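You operate a simulated robot arm through the tools that you are given. There is no shell and no other tool. Be economical: measure what you need, move in short steps, check, and stop when the job is done.

Carry out the task below with a simulated robot arm. There is one attempt and no reset: what you move stays moved.

JOB
Run the star wheel's two vials out to the tunnel mouth, then stop.
Fine: washer two; shut the outfeed guard, switch on, press reset and start; stop with the black button.

It is judged by the outcome, as a careful person would: the job done as asked, and still so three seconds after it is handed in. It fails if anything else is knocked over, pushed out of place, dropped, spilled or broken.

ROBOT AND FRAMES
A 6-joint arm with a four-finger gripper on a trunk, on a base that drives. Base frame: it is fixed to the floor where the robot stands at the start and does not move with it; the origin is under the middle of the robot, x ahead of it, y to its left, z up. Readings come in mm, degrees, newtons and seconds.
With the tool pointing down near the work surface it reaches from about 240 to 960 mm from the robot's upright axis, wherever it stands. Its first joint turns from -166.0 to 166.0 degrees. Places, roughly: black hand wheel [1700, 100, 500]; black stop button of washer two [2200, 400, 800]; cream hand wheel [2100, 400, 400]; drain lever of washer two [1000, -900, 600]; drive switch [900, -500, 500]; fan switch of washer two [900, -400, 300]; hand wheel of washer one [-2100, 2800, 600]; lane guide [2400, 300, 900]; large vial [1250, -1250, 500]; latch of the power door [1000, -800, 500]; light switch [1000, -700, 500]; main switch of washer one [-2200, 3000, 600]; main switch of washer two [1900, 200, 700]; medium vial [1250, -1000, 500]; oil tap [1100, -200, 400]; orange lever of washer two [1800, 200, 400]. Payload 3.67 kg.
The tool frame sits at the grasp point between the pads (the TCP): z along the fingers, y along the line on which they close. The tips reach 28 mm beyond it. The gripper opens to 112 mm. The gripper's body begins 73 mm behind the TCP.
Orientation is that of the tool frame in the base frame, as a unit quaternion [w, x, y, z]. With the fingers straight down and closing along the base's y, the tool's x points along the base's -x, its y along +y and its z along -z.

CONTROLS
- The arm moves only by the tool jog_arm. Its argument "increments" is a list that holds one entry, the list of rows, each a list of 7 numbers: the gripper command, from -1 (fully open) to 1 (shut), values between in proportion, then the shift along the base's x, y, z in units of 250 mm (1.0 is 250 mm), then the turn, a rotation vector about the base's x, y, z in units of 90 degrees (1.0 is 90 degrees). In form: [[[gripper, tx, ty, tz, ax, ay, az], ...]]. A call has 1 to 12 rows; each row is the pose to reach, as a shift and turn from the pose commanded when the call began. A call with a number of a shift or a turn outside -1 to 1 is refused whole. Each row takes 0.2 s and may step no farther than 50 mm and 8.6 degrees from the row before; otherwise, or with a gripper value out of range, the whole call is refused. A pose out of reach is approached as far as the arm can. The call stops where the force on the tool passes 40 N (or 10 N more than at its start, if that is more) or the arm is blocked; 0.2 s more then pass. The fingers move at their own pace and stop on an object; they squeeze with about 23 N. The grip force told is the motor's: it shows also when the fingers shut on nothing. Time passes only in rows, and 0.2 s behind the last, so rows that repeat a pose let the fingers close. The reply holds the time, the measured pose of the TCP, the force on the tool along the base axes, the opening and the grip force, in the units named above and with some noise, with the torque about the TCP (base axes, N m) and any sound that the robot's microphone picked up.
- Cameras (640 x 400 px; columns grow to the right, rows downward): "scene" is now at [111.9, 207.9, 1350.2]; the picture's right is [-0.08, -1.00, 0.00], its down [-0.37, 0.03, -0.93] and it looks along [0.93, -0.08, -0.37] (base axes); focal length 290 px, centre (320, 200). "wrist" rides on the gripper at [60, -18, -104] in the tool frame; the picture's right is [0.29, 0.96, 0.00], its down [-0.80, 0.24, -0.55] and it looks along [-0.53, 0.16, 0.83] (tool axes); focal length 234 px, centre (320, 200). There is no depth. A picture from a camera that has moved, and an enlarged one, comes with that camera's place and axes in the base frame and with its lens.
- snapshot(camera): a new picture of that camera. It takes no simulated time.
- drive_base(legs): drives the robot by 1 to 6 legs, each [ahead, left, turn to the left] in mm, mm and degrees, along the robot's own axes; the way and the turn of a leg run together, so that a leg with both is an arc; at most 1500 mm and 180 degrees a leg. The arm and the cameras ride along, it lands a little off, and it stops where it bumps. It gives what a move gives.
- aim_head(pan, tilt): turns the head with the scene camera to pan (to the left, within 143 degrees either way) and tilt (down, from -29 to 69), counted from straight ahead of the robot. It gives what a move gives.
- zoom(camera, box): a new picture of the part [left, top, right, bottom] of that camera's present view, enlarged. It takes no simulated time.
- job_done(): hands the job in; it is judged then, once.

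Work in short steps. Places have to be worked out from the pictures, the camera data and where the tool is seen: move nearer, look again, correct. Check each grasp and each placing, and mend what went wrong. You have 120 turns and 98 pictures in all, those below and enlarged ones among them. Open the gripper and draw the arm clear of the work before you hand the job in, unless the task says otherwise.

The tools are called after "Request:" as name(argument=value, ...) on one line, values as JSON. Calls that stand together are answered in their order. jog_arm: Moves the arm, as the interface text tells. Its arguments: {"type":"object","properties":{"increments":{"type":"array"}},"required":["increments"]} The other tools are called the same way: drive_base (legs) drives the base; aim_head (pan, tilt) turns the head that bears the scene camera; snapshot (camera) takes a picture; zoom (camera, box) takes an enlarged picture of a part of a camera's view; job_done () hands the job in.

At the start:

```text
clock: 0.0
eef_pos: [574.8, 213.8, 1000.8]
orientation: [0.0, 0.0, 1.0, 0.001]
contact_force: [-0.1, 0.4, -0.1]
ft_torque: [0.0, 0.0, 0.0]
width: 112.0
grasp_force: 0.1
robot x, y, heading: [4.3, -1.9, 0.2]
head pan, tilt: [-4.8, 21.6]
```

scene: 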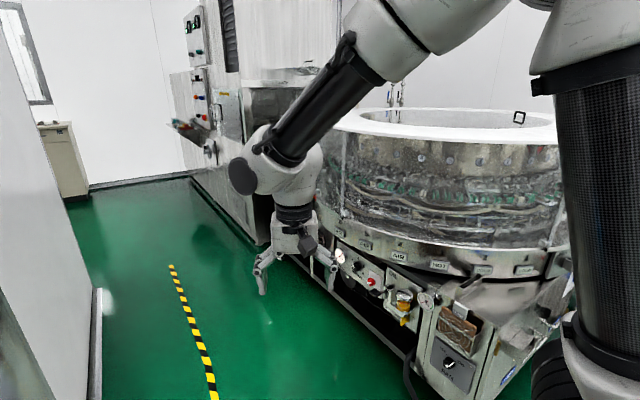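
wrist: 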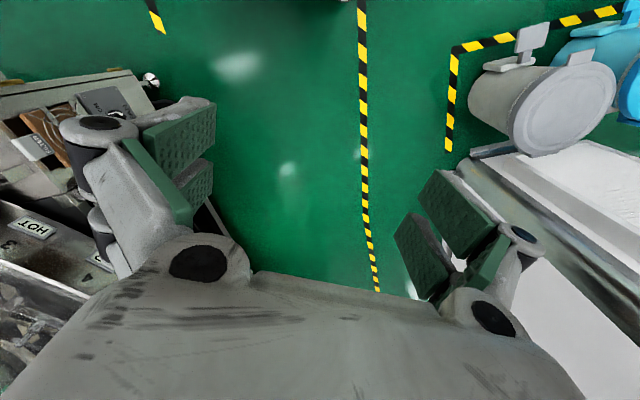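

The scene shows a round washer ahead-right, with panels behind. I'll zoom in on the control panels first.

Request:
zoom(camera="scene", box=[160, 0, 320, 200])

Request:
zoom(camera="scene", box=[320, 200, 560, 400])

```text
2.00 times, centred on (240, 100) of scene
camera zoom: at [111.9, 207.9, 1350.2], right [-0.08, -1.0, 0.0], down [-0.37, 0.03, -0.93], along [0.93, -0.08, -0.37], focal length 580 px, centre (480, 400)
```

zoom: 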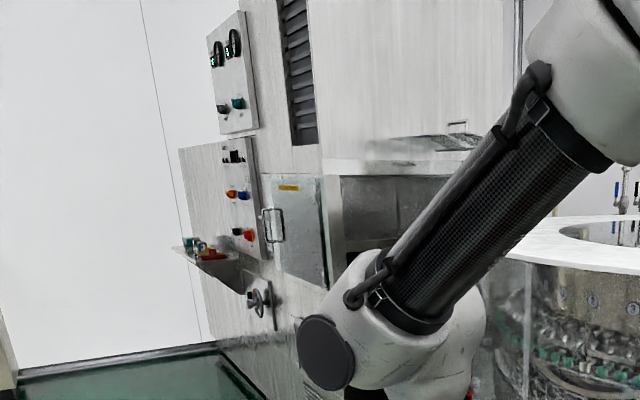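

```text
2.00 times, centred on (440, 300) of scene
camera zoom: at [111.9, 207.9, 1350.2], right [-0.08, -1.0, 0.0], down [-0.37, 0.03, -0.93], along [0.93, -0.08, -0.37], focal length 580 px, centre (80, 0)
```

zoom: 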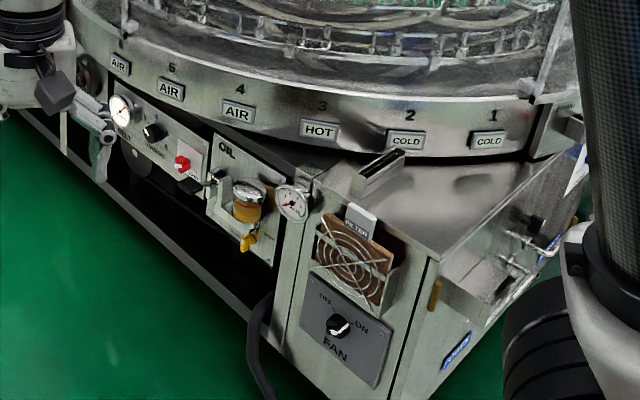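

I'll look left and right to learn the free floor before driving.

Request:
aim_head(pan=50, tilt=35)

Request:
snapshot(camera="scene")

Request:
aim_head(pan=-60, tilt=25)

Request:
snapshot(camera="scene")

```text
clock: 1.2
eef_pos: [577.0, 213.7, 1000.5]
orientation: [-0.001, 0.0, 1.0, 0.001]
contact_force: [0.4, -0.4, 0.0]
ft_torque: [-0.03, 0.02, 0.02]
width: 112.0
grasp_force: 0.0
robot x, y, heading: [5.1, 0.1, -0.1]
head pan, tilt: [50.0, 35.0]
```

```text
93 pictures are left
camera scene: at [76.0, 283.2, 1328.9], right [0.77, -0.64, 0.0], down [-0.37, -0.44, -0.82], along [0.53, 0.63, -0.57], focal length 290 px, centre (320, 200)
```

scene: 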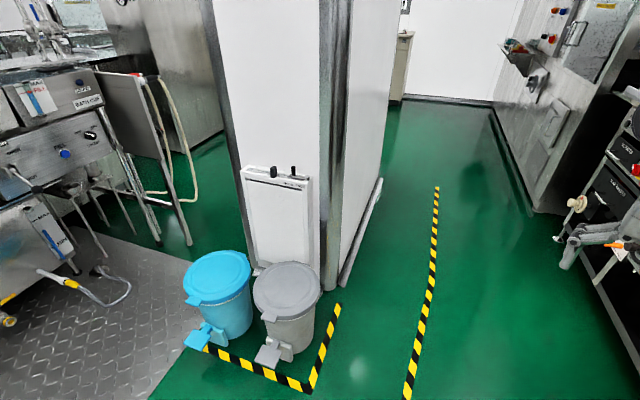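

```text
clock: 3.1
eef_pos: [577.8, 213.1, 1000.6]
orientation: [0.0, 0.0, 1.0, 0.001]
contact_force: [0.4, -0.7, 0.6]
ft_torque: [0.04, 0.01, -0.01]
width: 112.1
grasp_force: 0.0
robot x, y, heading: [-0.3, -3.0, -0.1]
head pan, tilt: [-60.0, 25.0]
```

```text
92 pictures are left
camera scene: at [65.4, 136.0, 1344.6], right [-0.87, -0.5, 0.0], down [-0.21, 0.37, -0.91], along [0.45, -0.78, -0.42], focal length 290 px, centre (320, 200)
```

scene: 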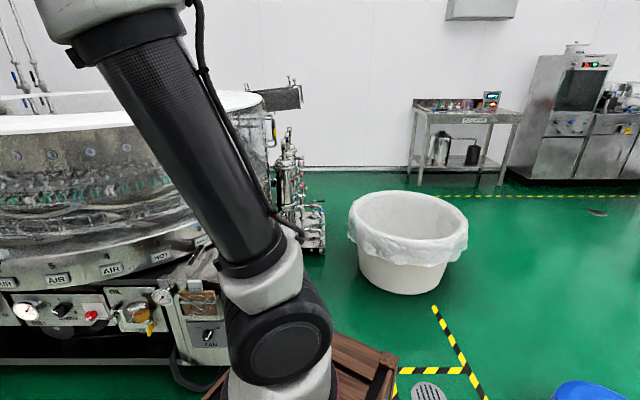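

The corridor between pillar (y≈1100) and the machine is free. I'll drive to about (900, 550) and look at the washer's far side.

Request:
drive_base(legs=[[300, 500, 0], [700, 0, 0]])

Request:
aim_head(pan=-15, tilt=28)

Request:
snapshot(camera="scene")

Request:
snapshot(camera="wrist")

```text
clock: 9.8
eef_pos: [1573.0, 712.4, 999.6]
orientation: [0.0, -0.002, 1.0, 0.001]
contact_force: [0.3, -0.9, -0.7]
ft_torque: [0.02, -0.02, 0.05]
width: 112.0
grasp_force: 0.0
robot x, y, heading: [997.3, 498.3, -0.1]
head pan, tilt: [-60.0, 25.0]
```

```text
clock: 11.0
eef_pos: [1571.9, 713.3, 1000.8]
orientation: [0.0, -0.002, 1.0, 0.0]
contact_force: [0.0, -0.1, 0.2]
ft_torque: [0.0, -0.03, -0.04]
width: 112.1
grasp_force: 0.0
robot x, y, heading: [993.8, 499.4, 0.1]
head pan, tilt: [-15.0, 28.0]
```

```text
91 pictures are left
camera scene: at [1103.2, 689.9, 1339.8], right [-0.26, -0.97, 0.0], down [-0.45, 0.12, -0.88], along [0.85, -0.23, -0.47], focal length 290 px, centre (320, 200)
```

scene: 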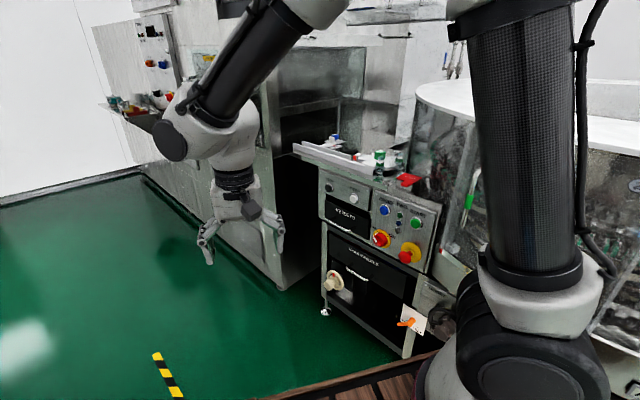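

```text
90 pictures are left
camera wrist: at [1511.7, 693.8, 1102.5], right [-0.29, 0.96, 0.0], down [0.8, 0.24, 0.55], along [0.53, 0.16, -0.83], focal length 234 px, centre (320, 200)
```

wrist: 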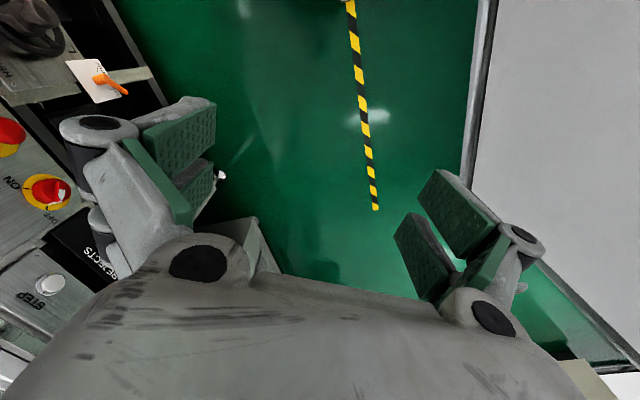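

The control panel is ahead-right. I zoom in on it.

Request:
zoom(camera="scene", box=[280, 120, 480, 280])

Request:
zoom(camera="scene", box=[360, 130, 460, 210])

```text
2.50 times, centred on (380, 200) of scene
camera zoom: at [1103.2, 689.9, 1339.8], right [-0.26, -0.97, 0.0], down [-0.45, 0.12, -0.88], along [0.85, -0.23, -0.47], focal length 725 px, centre (170, 200)
```

zoom: 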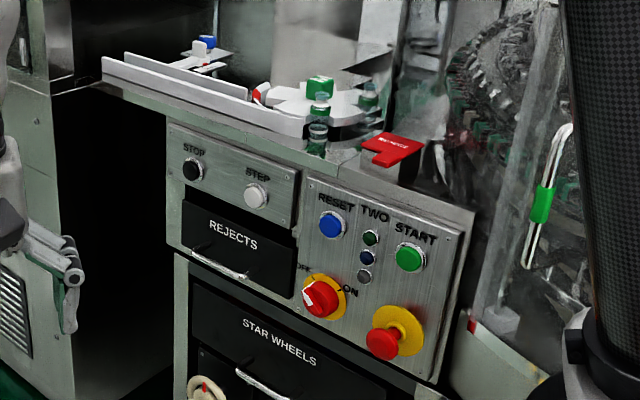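

```text
5.00 times, centred on (410, 170) of scene
camera zoom: at [1103.2, 689.9, 1339.8], right [-0.26, -0.97, 0.0], down [-0.45, 0.12, -0.88], along [0.85, -0.23, -0.47], focal length 1450 px, centre (-130, 350)
```

zoom: 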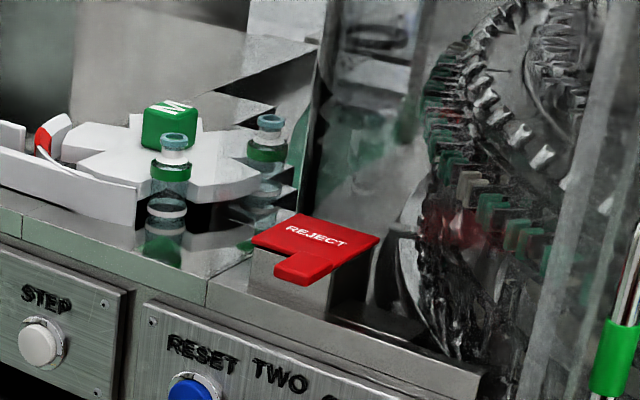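

The panel and star wheel are visible; the panel faces roughly (-0.55, 0.83). I'll drive to stand square to it at a safe distance.

Request:
drive_base(legs=[[500, 400, 0], [0, 0, -56]])

Request:
aim_head(pan=0, tilt=35)

Request:
snapshot(camera="scene")

Request:
snapshot(camera="wrist")

```text
clock: 17.0
eef_pos: [1992.7, 533.8, 1000.7]
orientation: [0.0, 0.473, 0.881, 0.0]
contact_force: [-0.5, 0.0, -0.8]
ft_torque: [0.01, 0.02, -0.03]
width: 111.9
grasp_force: 0.1
robot x, y, heading: [1499.2, 905.6, -56.4]
head pan, tilt: [-15.0, 28.0]
```

```text
clock: 17.8
eef_pos: [1992.0, 535.3, 1000.5]
orientation: [0.0, 0.473, 0.881, 0.001]
contact_force: [0.5, 0.7, 0.3]
ft_torque: [-0.01, -0.03, -0.01]
width: 112.0
grasp_force: 0.0
robot x, y, heading: [1494.9, 900.9, -56.5]
head pan, tilt: [0.0, 35.0]
```

```text
87 pictures are left
camera scene: at [1734.4, 927.3, 1328.9], right [-0.83, -0.55, 0.0], down [-0.32, 0.48, -0.82], along [0.45, -0.68, -0.57], focal length 290 px, centre (320, 200)
```

scene: 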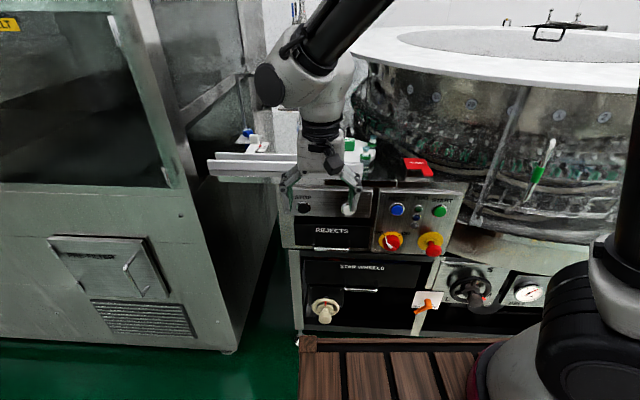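

```text
86 pictures are left
camera wrist: at [1943.3, 574.3, 1102.5], right [0.64, 0.77, 0.0], down [0.64, -0.53, 0.55], along [0.43, -0.35, -0.83], focal length 234 px, centre (320, 200)
```

wrist: 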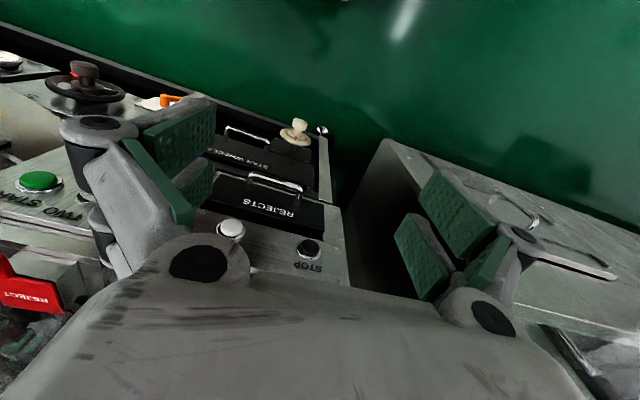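

The wooden thing seems to move with the robot. I tilt the head down to understand what it is before approaching.

Request:
aim_head(pan=0, tilt=66)

Request:
snapshot(camera="scene")

```text
clock: 18.8
eef_pos: [1992.3, 534.7, 1000.4]
orientation: [0.0, 0.473, 0.881, 0.001]
contact_force: [0.1, 0.2, 0.1]
ft_torque: [-0.01, -0.02, -0.02]
width: 111.9
grasp_force: 0.2
robot x, y, heading: [1497.8, 898.2, -56.9]
head pan, tilt: [0.0, 66.0]
```

```text
85 pictures are left
camera scene: at [1718.7, 951.2, 1288.0], right [-0.83, -0.55, 0.0], down [-0.5, 0.76, -0.41], along [0.22, -0.34, -0.91], focal length 290 px, centre (320, 200)
```

scene: 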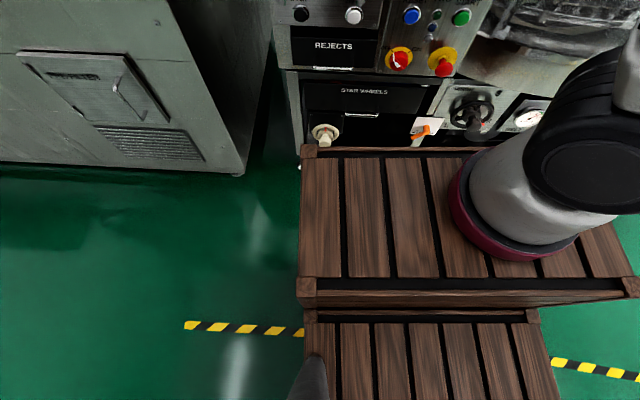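

The robot rides on its own wooden deck; fine. The STOP button works out at about (2167, 362, 805). I move the arm to the right and back a bit to clear the view of the star wheel.

Request:
jog_arm(increments=[[[-1, -0.17, -0.05, 0, 0, 0, 0], [-1, -0.34, -0.1, 0, 0, 0, 0], [-1, -0.51, -0.16, 0, 0, 0, 0], [-1, -0.68, -0.21, 0.0, 0, 0, 0], [-1, -0.85, -0.27, 0.0, 0, 0, 0], [-1, -1.0, -0.33, 0, 0, 0, 0], [-1, -1.0, -0.33, 0, 0, 0, 0]]])

Request:
aim_head(pan=0, tilt=30)

Request:
snapshot(camera="scene")

Request:
zoom(camera="scene", box=[200, 130, 480, 305])

```text
clock: 20.4
eef_pos: [1745.7, 451.4, 1002.4]
orientation: [-0.001, 0.473, 0.881, 0.002]
contact_force: [-0.4, -0.8, -0.2]
ft_torque: [0.02, 0.01, -0.03]
width: 111.6
grasp_force: 0.0
out of reach, approached as far as the arm can: row 6, 7
robot x, y, heading: [1496.7, 894.6, -56.4]
head pan, tilt: [0.0, 66.0]
```

```text
clock: 21.4
eef_pos: [1745.3, 451.5, 1002.6]
orientation: [-0.001, 0.474, 0.881, 0.001]
contact_force: [-0.1, -0.1, 0.3]
ft_torque: [0.0, -0.02, 0.02]
width: 112.1
grasp_force: 0.0
robot x, y, heading: [1495.2, 896.2, -56.4]
head pan, tilt: [0.0, 30.0]
```

```text
84 pictures are left
camera scene: at [1735.7, 925.4, 1336.6], right [-0.83, -0.55, 0.0], down [-0.28, 0.42, -0.87], along [0.48, -0.72, -0.5], focal length 290 px, centre (320, 200)
```

scene: 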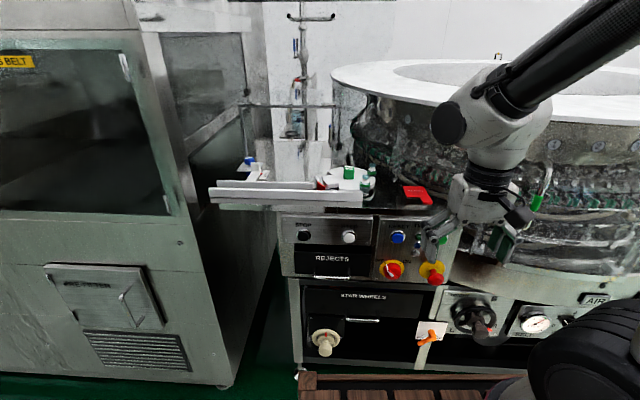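

```text
2.29 times, centred on (340, 218) of scene
camera zoom: at [1735.7, 925.4, 1336.6], right [-0.83, -0.55, 0.0], down [-0.28, 0.42, -0.87], along [0.48, -0.72, -0.5], focal length 663 px, centre (274, 160)
```

zoom: 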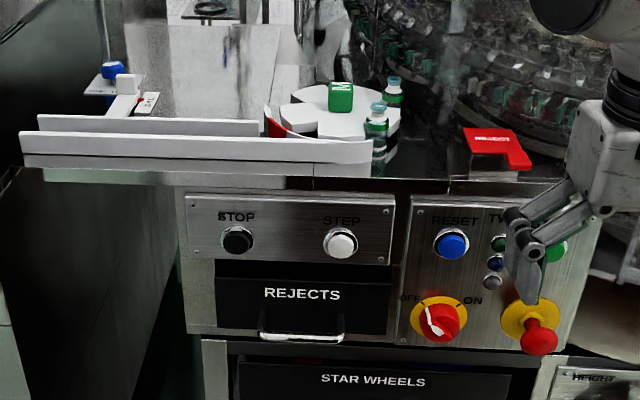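

Lane runs left from the star wheel. I zoom in on the lane/star and on the guard with the green handle.

Request:
zoom(camera="scene", box=[200, 140, 320, 215])

Request:
zoom(camera="scene", box=[310, 140, 430, 215])

Request:
zoom(camera="scene", box=[400, 140, 640, 290])

```text
5.33 times, centred on (260, 178) of scene
camera zoom: at [1735.7, 925.4, 1336.6], right [-0.83, -0.55, 0.0], down [-0.28, 0.42, -0.87], along [0.48, -0.72, -0.5], focal length 1546 px, centre (640, 320)
```

zoom: 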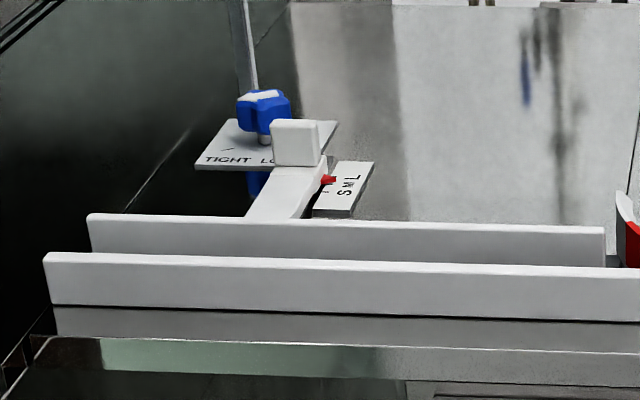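

```text
5.33 times, centred on (370, 178) of scene
camera zoom: at [1735.7, 925.4, 1336.6], right [-0.83, -0.55, 0.0], down [-0.28, 0.42, -0.87], along [0.48, -0.72, -0.5], focal length 1546 px, centre (53, 320)
```

zoom: 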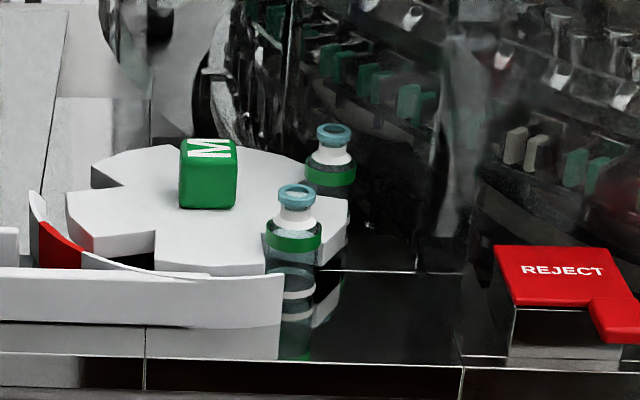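

```text
2.67 times, centred on (520, 215) of scene
camera zoom: at [1735.7, 925.4, 1336.6], right [-0.83, -0.55, 0.0], down [-0.28, 0.42, -0.87], along [0.48, -0.72, -0.5], focal length 773 px, centre (-213, 160)
```

zoom: 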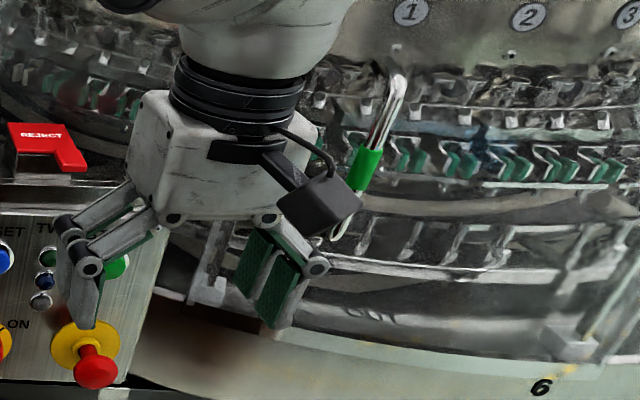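

The green grip triangulates to about (1634, 148, 986). I move the arm back left for a clear view of the guard.

Request:
jog_arm(increments=[[[-1, 0.16, 0.11, 0, 0, 0, 0], [-1, 0.32, 0.22, 0, 0, 0, 0], [-1, 0.48, 0.33, 0, 0, 0, 0], [-1, 0.64, 0.44, 0, 0, 0, 0], [-1, 0.8, 0.54, 0, 0, 0, 0], [-1, 0.96, 0.64, 0, 0, 0, 0]]])

Request:
aim_head(pan=-28, tilt=25)

Request:
snapshot(camera="scene")

Request:
zoom(camera="scene", box=[240, 100, 480, 250])

```text
clock: 22.8
eef_pos: [1984.8, 611.1, 1002.0]
orientation: [0.0, 0.474, 0.881, 0.0]
contact_force: [0.2, -0.4, -0.1]
ft_torque: [0.04, 0.0, 0.01]
width: 111.9
grasp_force: 0.1
robot x, y, heading: [1494.0, 899.4, -56.7]
head pan, tilt: [0.0, 30.0]
```

```text
clock: 23.7
eef_pos: [1985.8, 610.2, 1002.3]
orientation: [0.0, 0.473, 0.881, 0.001]
contact_force: [-0.7, -0.3, -0.4]
ft_torque: [0.01, -0.01, 0.0]
width: 111.8
grasp_force: 0.0
robot x, y, heading: [1492.8, 899.6, -56.6]
head pan, tilt: [-28.0, 25.0]
```

```text
79 pictures are left
camera scene: at [1694.8, 909.1, 1344.6], right [-1.0, -0.1, 0.0], down [-0.04, 0.42, -0.91], along [0.09, -0.9, -0.42], focal length 290 px, centre (320, 200)
```

scene: 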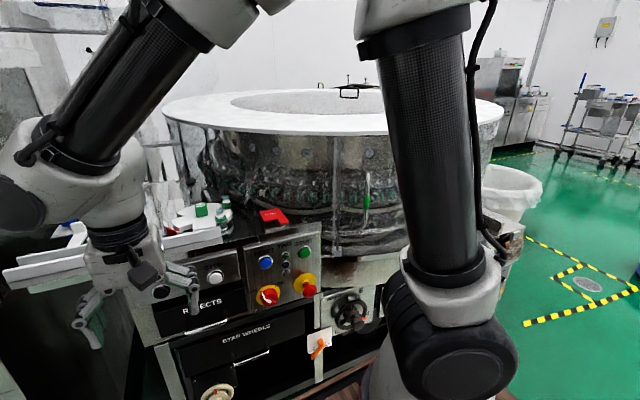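

```text
2.67 times, centred on (360, 175) of scene
camera zoom: at [1694.8, 909.1, 1344.6], right [-1.0, -0.1, 0.0], down [-0.04, 0.42, -0.91], along [0.09, -0.9, -0.42], focal length 773 px, centre (213, 267)
```

zoom: 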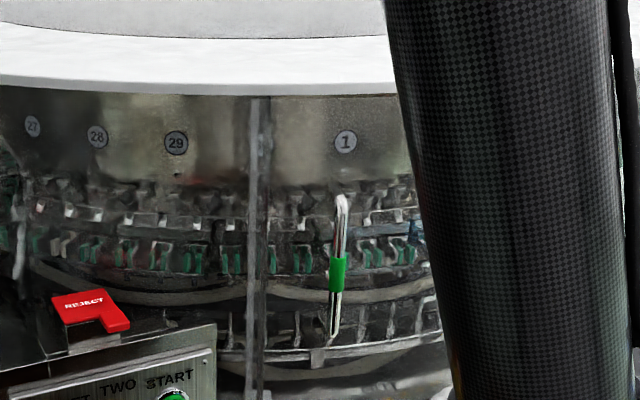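

The guard panel's left edge is ~85 mm left of the handle and the open gap lies to its left toward the reject box, so it likely slides left around the drum. I turn the robot to face the drum (heading -90) for a closer look.

Request:
drive_base(legs=[[0, 0, -33.5]])

Request:
jog_arm(increments=[[[-1, 0.0, 0.05, 0.05, -0.09, 0, 0], [-1, 0.0, 0.1, 0.1, -0.18, 0, 0], [-1, 0, 0.15, 0.15, -0.27, 0, 0], [-1, 0, 0.2, 0.2, -0.36, 0, 0], [-1, 0, 0.25, 0.25, -0.45, 0, 0], [-1, 0, 0.25, 0.25, -0.45, 0, 0]]])

Request:
snapshot(camera="wrist")

Request:
aim_head(pan=0, tilt=30)

Request:
snapshot(camera="scene")

```text
clock: 25.7
eef_pos: [1757.7, 374.9, 1002.4]
orientation: [0.0, 0.702, 0.712, 0.0]
contact_force: [-2.8, -1.4, 0.5]
ft_torque: [0.19, -0.2, -0.01]
width: 111.9
grasp_force: 0.1
robot x, y, heading: [1499.8, 884.0, -89.3]
head pan, tilt: [-28.0, 25.0]
```

```text
clock: 27.1
eef_pos: [1757.3, 437.6, 1064.9]
orientation: [0.243, 0.658, 0.668, -0.246]
contact_force: [-0.3, -0.1, -0.5]
ft_torque: [0.0, -0.02, 0.0]
width: 112.2
grasp_force: 0.0
robot x, y, heading: [1501.4, 880.9, -89.1]
head pan, tilt: [-28.0, 25.0]
```

```text
77 pictures are left
camera wrist: at [1737.1, 550.4, 1103.5], right [0.95, 0.23, -0.2], down [0.25, -0.24, 0.94], along [0.17, -0.94, -0.29], focal length 234 px, centre (320, 200)
```

wrist: 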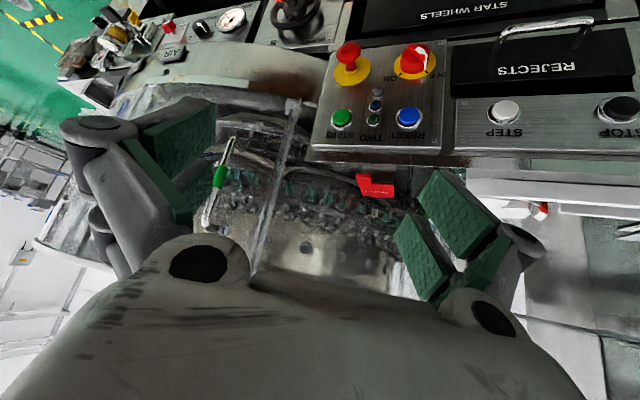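

```text
clock: 28.1
eef_pos: [1756.9, 438.2, 1065.3]
orientation: [0.243, 0.659, 0.668, -0.246]
contact_force: [-0.1, 0.6, 0.6]
ft_torque: [0.01, 0.0, 0.0]
width: 111.9
grasp_force: 0.1
robot x, y, heading: [1500.5, 880.5, -89.1]
head pan, tilt: [0.0, 30.0]
```

```text
76 pictures are left
camera scene: at [1716.4, 774.3, 1336.7], right [-1.0, -0.01, 0.0], down [-0.01, 0.5, -0.87], along [0.01, -0.87, -0.5], focal length 290 px, centre (320, 200)
```

scene: 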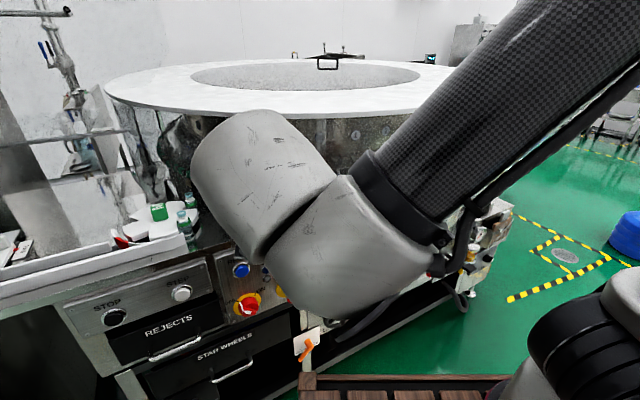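

The wrist view (upside down) shows the guard edge and handle. I zoom in there.

Request:
zoom(camera="wrist", box=[180, 90, 420, 240])

```text
2.67 times, centred on (300, 165) of wrist
camera zoom: at [1737.2, 550.3, 1103.6], right [0.95, 0.23, -0.2], down [0.25, -0.24, 0.94], along [0.17, -0.94, -0.29], focal length 624 px, centre (373, 293)
```

zoom: 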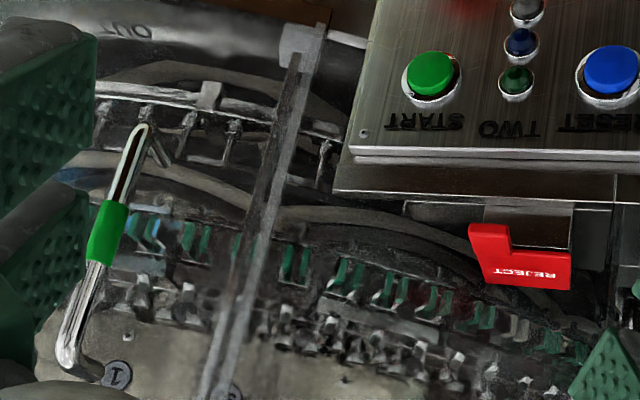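

I zoom in on the left side of the drum to find where the guard would close.

Request:
zoom(camera="scene", box=[90, 80, 290, 240])

```text
2.50 times, centred on (190, 160) of scene
camera zoom: at [1716.4, 774.3, 1336.7], right [-1.0, -0.01, 0.0], down [-0.01, 0.5, -0.87], along [0.01, -0.87, -0.5], focal length 725 px, centre (645, 300)
```

zoom: 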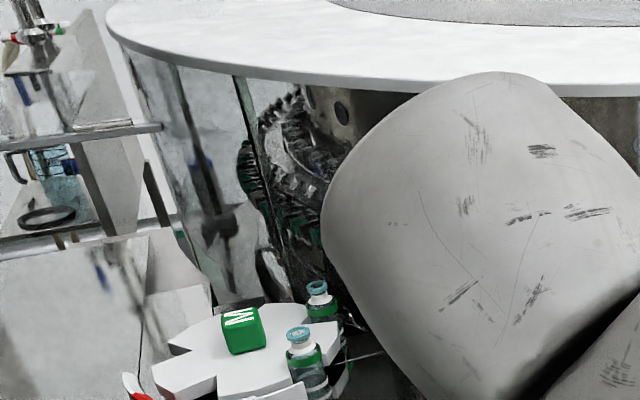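

The gap seems to run from ~(1722,150) to ~(2119,52). For better close views I roll the wrist 180° so its camera sits above the fingers.

Request:
jog_arm(increments=[[[-1, 0, 0, 0, 0, -0.058, -0.069], [-1, 0, 0, 0, 0, -0.117, -0.137], [-1, 0, 0, 0, 0, -0.175, -0.205], [-1, 0, 0, 0, 0, -0.234, -0.274], [-1, 0, 0, 0, 0, -0.292, -0.342], [-1, 0, 0, 0, 0, -0.35, -0.41], [-1, 0, 0, 0, 0, -0.409, -0.479], [-1, 0, 0, 0, 0, -0.467, -0.547], [-1, 0, 0, 0, 0, -0.526, -0.616], [-1, 0, 0, 0, 0, -0.584, -0.684], [-1, 0, 0, 0, 0, -0.642, -0.752], [-1, 0, 0, 0, 0, -0.649, -0.76]]])

Request:
jog_arm(increments=[[[-1, 0, 0, 0, 0, -0.058, -0.069], [-1, 0, 0, 0, 0, -0.117, -0.137], [-1, 0, 0, 0, 0, -0.175, -0.205], [-1, 0, 0, 0, 0, -0.234, -0.274], [-1, 0, 0, 0, 0, -0.292, -0.342], [-1, 0, 0, 0, 0, -0.35, -0.41], [-1, 0, 0, 0, 0, -0.409, -0.479], [-1, 0, 0, 0, 0, -0.467, -0.547], [-1, 0, 0, 0, 0, -0.526, -0.616], [-1, 0, 0, 0, 0, -0.584, -0.684], [-1, 0, 0, 0, 0, -0.642, -0.752], [-1, 0, 0, 0, 0, -0.649, -0.76]]])

Request:
snapshot(camera="wrist")

```text
clock: 30.7
eef_pos: [1705.9, 308.6, 1178.9]
orientation: [0.302, 0.951, 0.057, -0.006]
contact_force: [0.2, 0.1, -0.2]
ft_torque: [0.02, -0.04, -0.03]
width: 112.1
grasp_force: 0.0
out of reach, approached as far as the arm can: row 6, 7, 8, 9, 10, 11, 12
robot x, y, heading: [1499.2, 880.3, -89.1]
head pan, tilt: [0.0, 30.0]
```

```text
clock: 33.3
eef_pos: [1477.4, 241.2, 1076.3]
orientation: [0.195, 0.731, -0.577, 0.308]
contact_force: [0.1, 1.1, 0.2]
ft_torque: [-0.02, 0.0, 0.02]
width: 112.0
grasp_force: 0.1
out of reach, approached as far as the arm can: row 1, 2, 3, 4, 5, 6, 7, 8, 9, 10, 11, 12
robot x, y, heading: [1496.0, 879.4, -89.1]
head pan, tilt: [0.0, 30.0]
```

```text
73 pictures are left
camera wrist: at [1478.4, 268.5, 1192.4], right [-0.88, -0.46, 0.13], down [-0.47, 0.87, -0.15], along [-0.04, -0.19, -0.98], focal length 234 px, centre (320, 200)
```

wrist: 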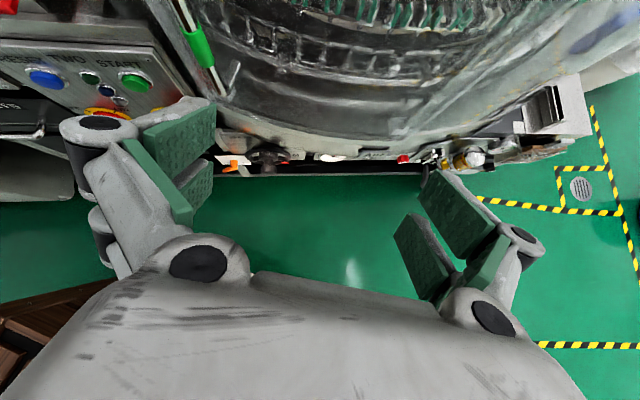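

The wrist came out in an odd but useful pose. I test a zero step to see which commanded pose is held.

Request:
jog_arm(increments=[[[-1, 0, 0, 0, 0, 0, 0], [-1, 0, 0, 0, 0, 0, 0]]])

Request:
zoom(camera="wrist", box=[0, 0, 320, 200])

```text
clock: 33.9
eef_pos: [1478.7, 239.9, 1076.3]
orientation: [0.195, 0.732, -0.576, 0.309]
contact_force: [-0.3, -0.6, -0.2]
ft_torque: [0.01, 0.0, 0.0]
width: 112.0
grasp_force: 0.0
robot x, y, heading: [1500.0, 879.9, -89.1]
head pan, tilt: [0.0, 30.0]
```

```text
2.00 times, centred on (160, 100) of wrist
camera zoom: at [1478.8, 267.9, 1192.5], right [-0.88, -0.46, 0.13], down [-0.47, 0.87, -0.15], along [-0.04, -0.19, -0.98], focal length 468 px, centre (640, 400)
```

zoom: 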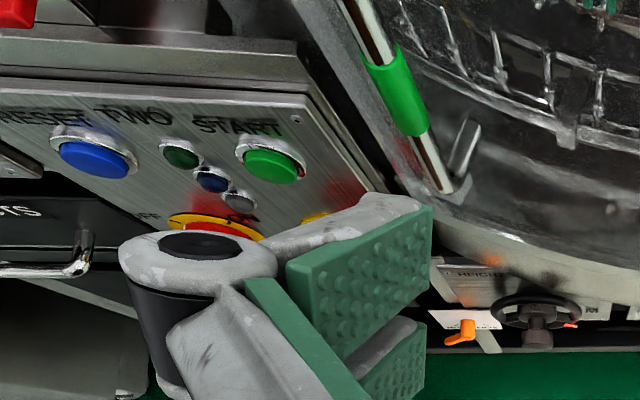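

Command holds at the actual pose. Now I turn 50° to make the fingers horizontal (pointing -y, camera above), backing away a bit.

Request:
jog_arm(increments=[[[-1, 0.05, 0.07, 0, -0.088, -0.0045, -0.029], [-1, 0.1, 0.13, 0, -0.176, -0.009, -0.058], [-1, 0.16, 0.2, 0, -0.264, -0.0135, -0.0875], [-1, 0.21, 0.27, 0, -0.352, -0.018, -0.117], [-1, 0.27, 0.33, 0, -0.44, -0.0225, -0.146], [-1, 0.32, 0.4, 0, -0.529, -0.027, -0.175], [-1, 0.32, 0.4, 0, -0.529, -0.027, -0.175]]])

Request:
snapshot(camera="wrist")

```text
clock: 35.5
eef_pos: [1653.5, 312.5, 1094.5]
orientation: [0.501, 0.501, -0.499, 0.5]
contact_force: [-1.3, 0.5, 0.1]
ft_torque: [0.0, -0.03, -0.01]
width: 112.0
grasp_force: 0.1
out of reach, approached as far as the arm can: row 1, 2, 3, 4, 5, 6, 7
robot x, y, heading: [1500.5, 880.5, -89.3]
head pan, tilt: [0.0, 30.0]
```

```text
71 pictures are left
camera wrist: at [1670.0, 415.4, 1153.2], right [-0.96, 0.0, 0.29], down [-0.24, 0.55, -0.8], along [-0.16, -0.83, -0.53], focal length 234 px, centre (320, 200)
```

wrist: 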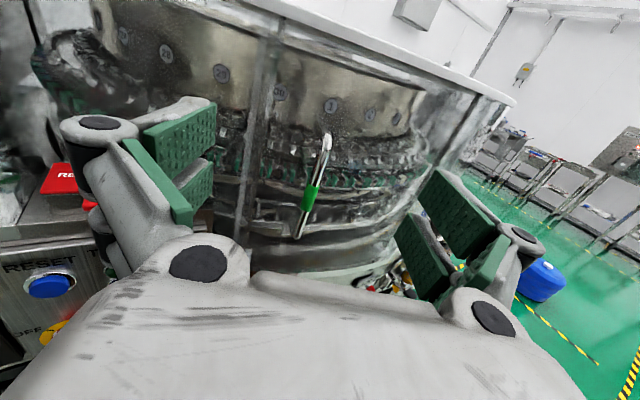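

Now the guard sits squarely in view between the fingers. I zoom for its rails and edges.

Request:
zoom(camera="wrist", box=[20, 0, 260, 150])

Request:
zoom(camera="wrist", box=[210, 60, 500, 280])

```text
2.67 times, centred on (140, 75) of wrist
camera zoom: at [1670.0, 415.4, 1153.2], right [-0.96, 0.0, 0.29], down [-0.24, 0.55, -0.8], along [-0.16, -0.83, -0.53], focal length 624 px, centre (800, 533)
```

zoom: 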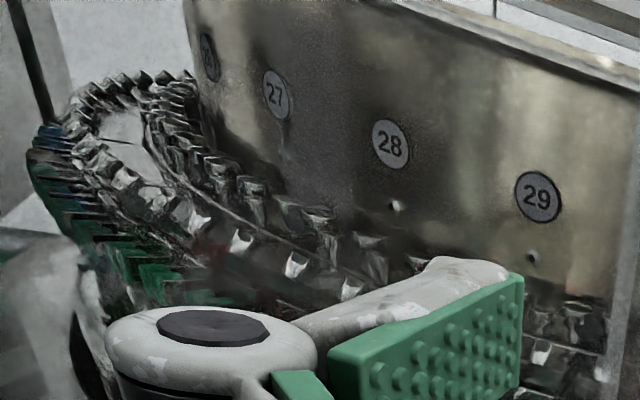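

```text
1.82 times, centred on (355, 170) of wrist
camera zoom: at [1670.0, 415.4, 1153.2], right [-0.96, 0.0, 0.29], down [-0.24, 0.55, -0.8], along [-0.16, -0.83, -0.53], focal length 426 px, centre (256, 254)
```

zoom: 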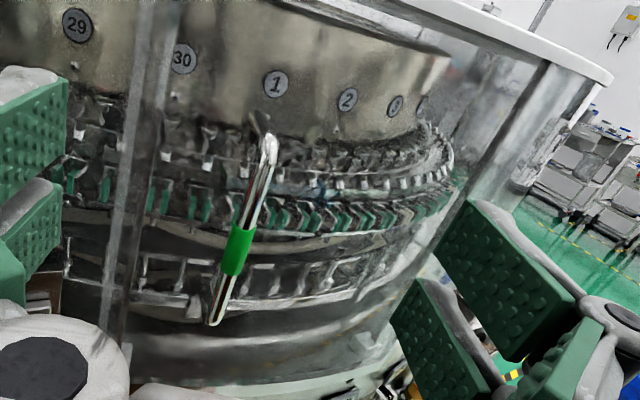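

Handle centre ≈(1634,147,985), glass ~70 mm behind it. There seems to be a striker block at the guard's lower left edge and a red item near the control box — maybe the interlock. I lower the camera to look there.

Request:
jog_arm(increments=[[[-1, 0.1, 0, -0.15, 0, 0, 0], [-1, 0.2, 0, -0.3, 0, 0, 0], [-1, 0.3, 0.0, -0.45, 0, 0, 0], [-1, 0.4, 0, -0.6, 0, 0, 0], [-1, 0.48, 0, -0.73, 0, 0, 0], [-1, 0.48, 0, -0.73, 0, 0, 0]]])

Request:
snapshot(camera="wrist")

```text
clock: 36.9
eef_pos: [1782.9, 309.6, 920.6]
orientation: [0.501, 0.502, -0.499, 0.498]
contact_force: [-0.4, -1.0, 0.6]
ft_torque: [0.0, -0.02, 0.02]
width: 112.1
grasp_force: 0.0
out of reach, approached as far as the arm can: row 4, 5, 6
robot x, y, heading: [1499.5, 876.6, -89.2]
head pan, tilt: [0.0, 30.0]
```

```text
68 pictures are left
camera wrist: at [1801.1, 413.9, 979.0], right [-0.96, 0.0, 0.29], down [-0.25, 0.56, -0.79], along [-0.16, -0.83, -0.53], focal length 234 px, centre (320, 200)
```

wrist: 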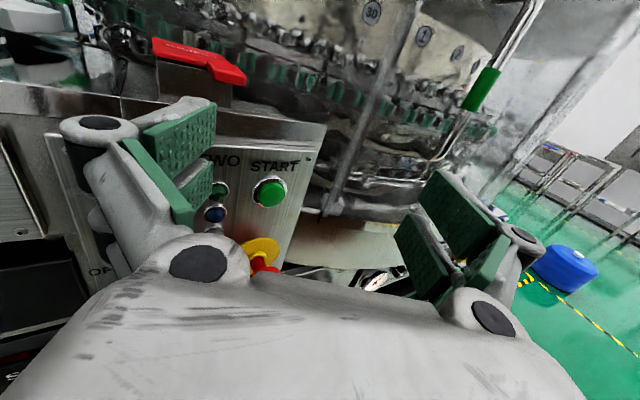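

Request:
zoom(camera="wrist", box=[200, 60, 520, 280])

```text
1.82 times, centred on (360, 170) of wrist
camera zoom: at [1801.1, 413.9, 979.0], right [-0.96, 0.0, 0.29], down [-0.25, 0.56, -0.79], along [-0.16, -0.83, -0.53], focal length 426 px, centre (247, 254)
```

zoom: 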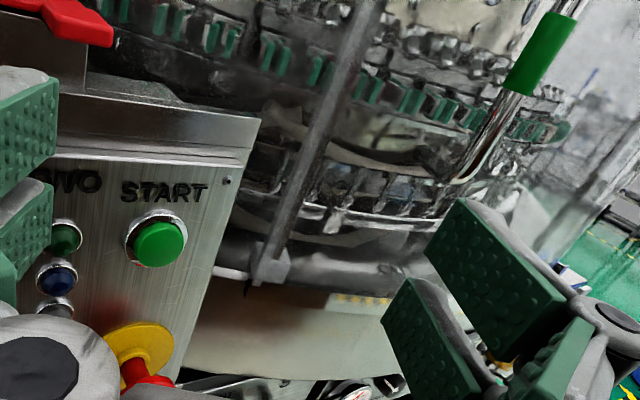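

The guard's edge post rides on a lower rail that continues left behind the control box, so it slides left. I back the arm up, shift the robot 200 mm left, then approach the handle.

Request:
jog_arm(increments=[[[-1, -0.1, 0.02, 0.14, 0, 0, 0], [-1, -0.2, 0.04, 0.28, 0, 0, 0], [-1, -0.3, 0.06, 0.42, 0, 0, 0], [-1, -0.4, 0.08, 0.56, 0, 0, 0], [-1, -0.48, 0.1, 0.68, 0, 0, 0], [-1, -0.48, 0.1, 0.68, 0, 0, 0]]])

Request:
drive_base(legs=[[0, 200, 0]])

```text
clock: 38.3
eef_pos: [1662.1, 334.8, 1090.1]
orientation: [0.501, 0.501, -0.499, 0.499]
contact_force: [0.2, 0.4, 0.0]
ft_torque: [-0.03, -0.02, 0.01]
width: 112.2
grasp_force: 0.1
robot x, y, heading: [1500.4, 879.1, -89.2]
head pan, tilt: [0.0, 30.0]
```

```text
clock: 39.9
eef_pos: [1863.6, 338.5, 1090.6]
orientation: [0.5, 0.502, -0.499, 0.5]
contact_force: [0.1, 0.1, 0.7]
ft_torque: [0.03, -0.02, 0.0]
width: 112.1
grasp_force: 0.1
robot x, y, heading: [1701.0, 885.2, -89.3]
head pan, tilt: [0.0, 30.0]
```

Move arm in front of the handle at y≈300, z≈985, and check.

Request:
jog_arm(increments=[[[-1, -0.18, 0, 0, 0, 0, 0], [-1, -0.36, 0, -0.05, 0, 0, 0], [-1, -0.53, -0.03, -0.13, 0, 0, 0], [-1, -0.7, -0.06, -0.22, 0, 0, 0], [-1, -0.85, -0.1, -0.32, 0, 0, 0], [-1, -0.92, -0.14, -0.42, 0, 0, 0], [-1, -0.92, -0.14, -0.42, 0, 0, 0]]])

Request:
snapshot(camera="wrist")

Request:
snapshot(camera="scene")

```text
clock: 41.5
eef_pos: [1827.0, 234.1, 1041.3]
orientation: [0.5, 0.502, -0.499, 0.499]
contact_force: [-0.4, 0.4, -0.3]
ft_torque: [-0.01, -0.02, 0.01]
width: 112.0
grasp_force: 0.0
out of reach, approached as far as the arm can: row 1, 2, 3, 4, 5, 6, 7
robot x, y, heading: [1702.7, 885.1, -89.0]
head pan, tilt: [0.0, 30.0]
```

```text
66 pictures are left
camera wrist: at [1844.0, 337.4, 1100.1], right [-0.96, 0.0, 0.29], down [-0.24, 0.56, -0.79], along [-0.16, -0.83, -0.53], focal length 234 px, centre (320, 200)
```

wrist: 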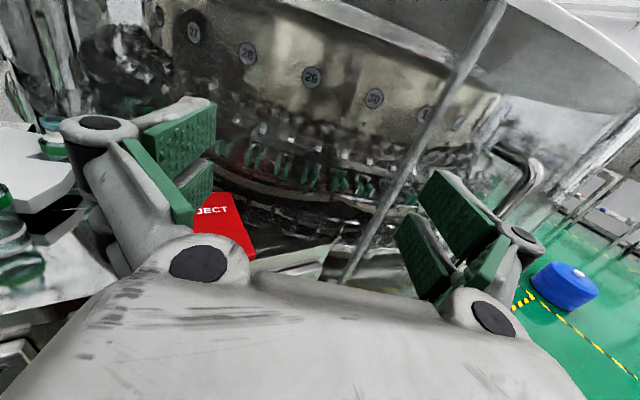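

```text
65 pictures are left
camera scene: at [1917.6, 777.0, 1336.6], right [-1.0, -0.01, 0.0], down [-0.01, 0.5, -0.87], along [0.01, -0.87, -0.5], focal length 290 px, centre (320, 200)
```

scene: 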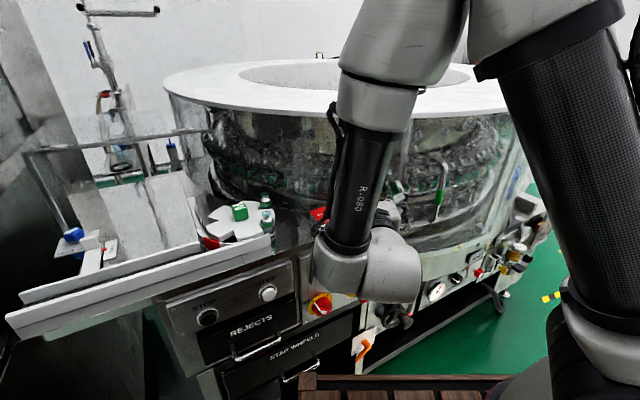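

The arm's wrist limits need the robot farther right of the handle. I back off slightly, then drive 300 mm to the right.

Request:
jog_arm(increments=[[[-1, 0.1, 0.15, 0, 0, 0, 0], [-1, 0.15, 0.3, 0, 0, 0, 0], [-1, 0.15, 0.4, 0, 0, 0, 0]]])

Request:
drive_base(legs=[[0, -320, 0]])

Request:
snapshot(camera="wrist")

```text
clock: 42.3
eef_pos: [1865.0, 333.7, 1040.2]
orientation: [0.5, 0.501, -0.499, 0.5]
contact_force: [0.6, -0.8, -0.6]
ft_torque: [-0.01, 0.02, 0.02]
width: 111.9
grasp_force: 0.0
robot x, y, heading: [1700.6, 887.0, -89.1]
head pan, tilt: [0.0, 30.0]
```

```text
clock: 44.4
eef_pos: [1583.3, 294.5, 1040.9]
orientation: [0.516, 0.485, -0.515, 0.484]
contact_force: [0.3, 0.0, 0.5]
ft_torque: [0.01, 0.05, -0.01]
width: 112.2
grasp_force: 0.2
robot x, y, heading: [1457.8, 855.5, -93.1]
head pan, tilt: [0.0, 30.0]
stopped in leg 1: the robot was blocked; the commanded pose is now the measured one
```

```text
64 pictures are left
camera wrist: at [1607.0, 396.3, 1098.9], right [-0.96, 0.06, 0.29], down [-0.21, 0.57, -0.8], along [-0.21, -0.82, -0.53], focal length 234 px, centre (320, 200)
```

wrist: 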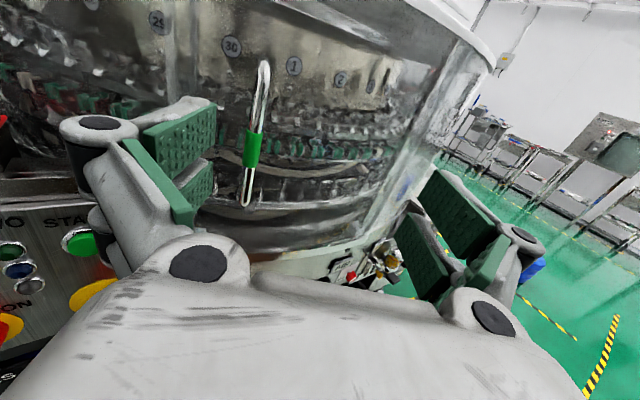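

The base bumped its rear against the pillar wall. I ease off it and turn left 32° so the base is square with the corridor.

Request:
drive_base(legs=[[25, 40, 0], [0, 0, 32]])

Request:
aim_head(pan=130, tilt=40)

Request:
snapshot(camera="scene")

Request:
aim_head(pan=-20, tilt=25)

Request:
snapshot(camera="scene")

```text
clock: 46.9
eef_pos: [1898.2, 418.2, 1040.3]
orientation: [0.362, 0.608, -0.361, 0.607]
contact_force: [-0.3, 0.1, 1.0]
ft_torque: [0.0, 0.02, -0.01]
width: 112.2
grasp_force: 0.1
robot x, y, heading: [1493.3, 827.2, -61.0]
head pan, tilt: [0.0, 30.0]
```

```text
clock: 49.0
eef_pos: [1898.4, 419.8, 1040.7]
orientation: [0.362, 0.609, -0.361, 0.607]
contact_force: [0.2, -0.7, -0.4]
ft_torque: [0.01, 0.01, 0.04]
width: 111.7
grasp_force: 0.1
robot x, y, heading: [1493.1, 825.1, -60.7]
head pan, tilt: [130.0, 40.0]
```

```text
63 pictures are left
camera scene: at [1721.6, 993.3, 1321.3], right [0.93, -0.36, 0.0], down [-0.23, -0.6, -0.77], along [0.27, 0.72, -0.64], focal length 290 px, centre (320, 200)
```

scene: 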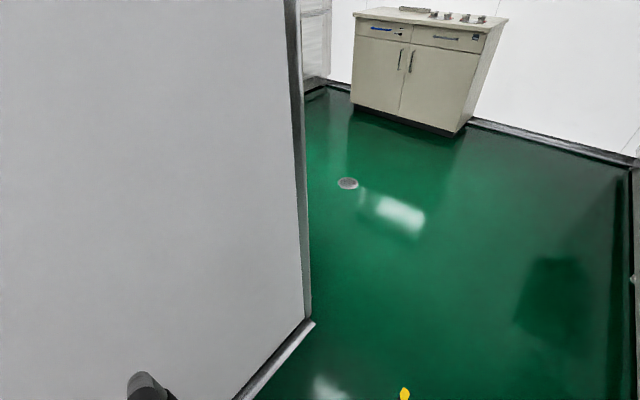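

```text
clock: 51.3
eef_pos: [1899.2, 419.9, 1040.4]
orientation: [0.362, 0.607, -0.362, 0.607]
contact_force: [-0.5, -0.3, 0.0]
ft_torque: [0.0, 0.01, 0.0]
width: 111.9
grasp_force: 0.1
robot x, y, heading: [1496.3, 829.2, -61.0]
head pan, tilt: [-20.0, 25.0]
```

```text
62 pictures are left
camera scene: at [1705.7, 822.9, 1344.6], right [-0.99, -0.16, 0.0], down [-0.07, 0.42, -0.91], along [0.14, -0.89, -0.42], focal length 290 px, centre (320, 200)
```

scene: 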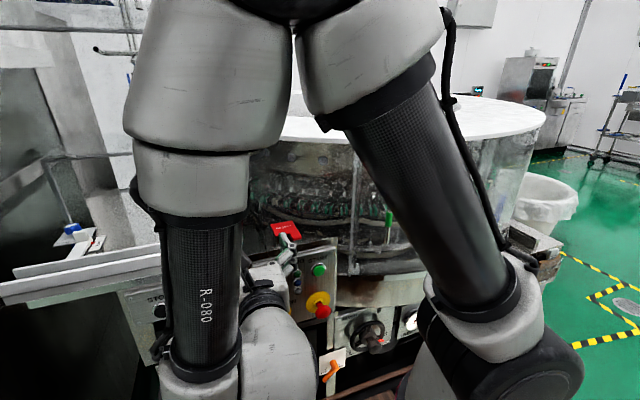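

Only the fixed wall was touched. I shift the robot 200 mm to its right along the corridor.

Request:
drive_base(legs=[[0, -200, 0]])

Request:
snapshot(camera="wrist")

```text
clock: 52.9
eef_pos: [1723.5, 321.9, 1040.8]
orientation: [0.363, 0.608, -0.361, 0.607]
contact_force: [0.2, 0.4, 0.3]
ft_torque: [0.01, -0.01, -0.03]
width: 111.7
grasp_force: 0.1
robot x, y, heading: [1321.3, 729.6, -60.9]
head pan, tilt: [-20.0, 25.0]
```

```text
61 pictures are left
camera wrist: at [1688.8, 421.3, 1098.9], right [-0.84, -0.46, 0.29], down [-0.48, 0.37, -0.8], along [0.25, -0.81, -0.53], focal length 234 px, centre (320, 200)
```

wrist: 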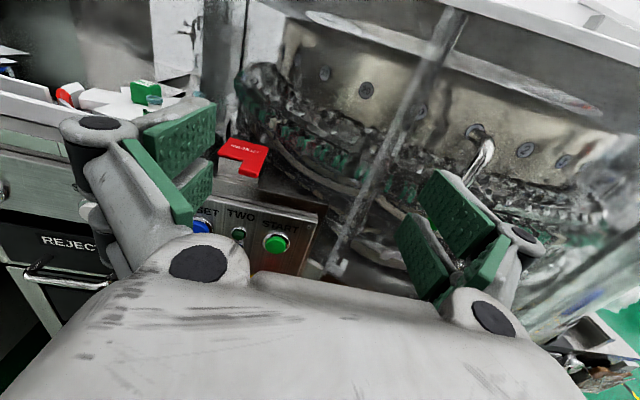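

I yaw the tool to face the handle and move to a pre-grasp in front of it.

Request:
jog_arm(increments=[[[-1, -0.1, 0, -0.05, 0, 0, -0.09], [-1, -0.2, -0.05, -0.1, 0, 0, -0.18], [-1, -0.3, -0.12, -0.16, 0, 0, -0.26], [-1, -0.36, -0.2, -0.22, 0, 0, -0.27], [-1, -0.36, -0.2, -0.22, 0, 0, -0.27]]])

Request:
snapshot(camera="wrist")

```text
clock: 54.1
eef_pos: [1658.1, 273.1, 1017.7]
orientation: [0.483, 0.519, -0.481, 0.515]
contact_force: [-0.1, -0.3, -0.4]
ft_torque: [-0.01, -0.03, -0.01]
width: 112.0
grasp_force: 0.1
out of reach, approached as far as the arm can: row 2, 3, 4, 5
robot x, y, heading: [1317.5, 726.1, -61.0]
head pan, tilt: [-20.0, 25.0]
```

```text
60 pictures are left
camera wrist: at [1667.5, 378.4, 1075.7], right [-0.95, -0.07, 0.29], down [-0.28, 0.54, -0.79], along [-0.1, -0.84, -0.53], focal length 234 px, centre (320, 200)
```

wrist: 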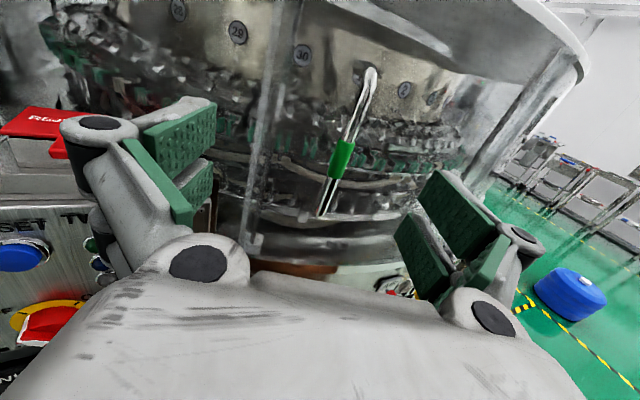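

Handle confirmed at (1633,147,985). I move outward toward it, to y≈190.

Request:
jog_arm(increments=[[[-1, -0.02, -0.12, -0.03, 0, 0, 0], [-1, -0.05, -0.22, -0.07, 0, 0, 0], [-1, -0.09, -0.33, -0.13, 0, 0, 0], [-1, -0.09, -0.33, -0.13, 0, 0, 0]]])

Request:
snapshot(camera="wrist")

```text
clock: 55.1
eef_pos: [1658.3, 194.7, 1019.1]
orientation: [0.483, 0.519, -0.482, 0.515]
contact_force: [0.0, 0.3, -0.5]
ft_torque: [0.01, 0.01, -0.02]
width: 112.0
grasp_force: 0.0
out of reach, approached as far as the arm can: row 1, 2, 3, 4
robot x, y, heading: [1316.7, 727.5, -60.8]
head pan, tilt: [-20.0, 25.0]
```

```text
59 pictures are left
camera wrist: at [1668.6, 298.8, 1077.3], right [-0.95, -0.07, 0.29], down [-0.28, 0.54, -0.79], along [-0.1, -0.84, -0.53], focal length 234 px, centre (320, 200)
```

wrist: 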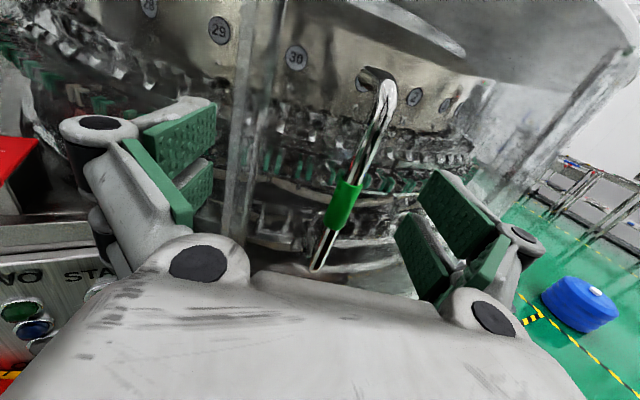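

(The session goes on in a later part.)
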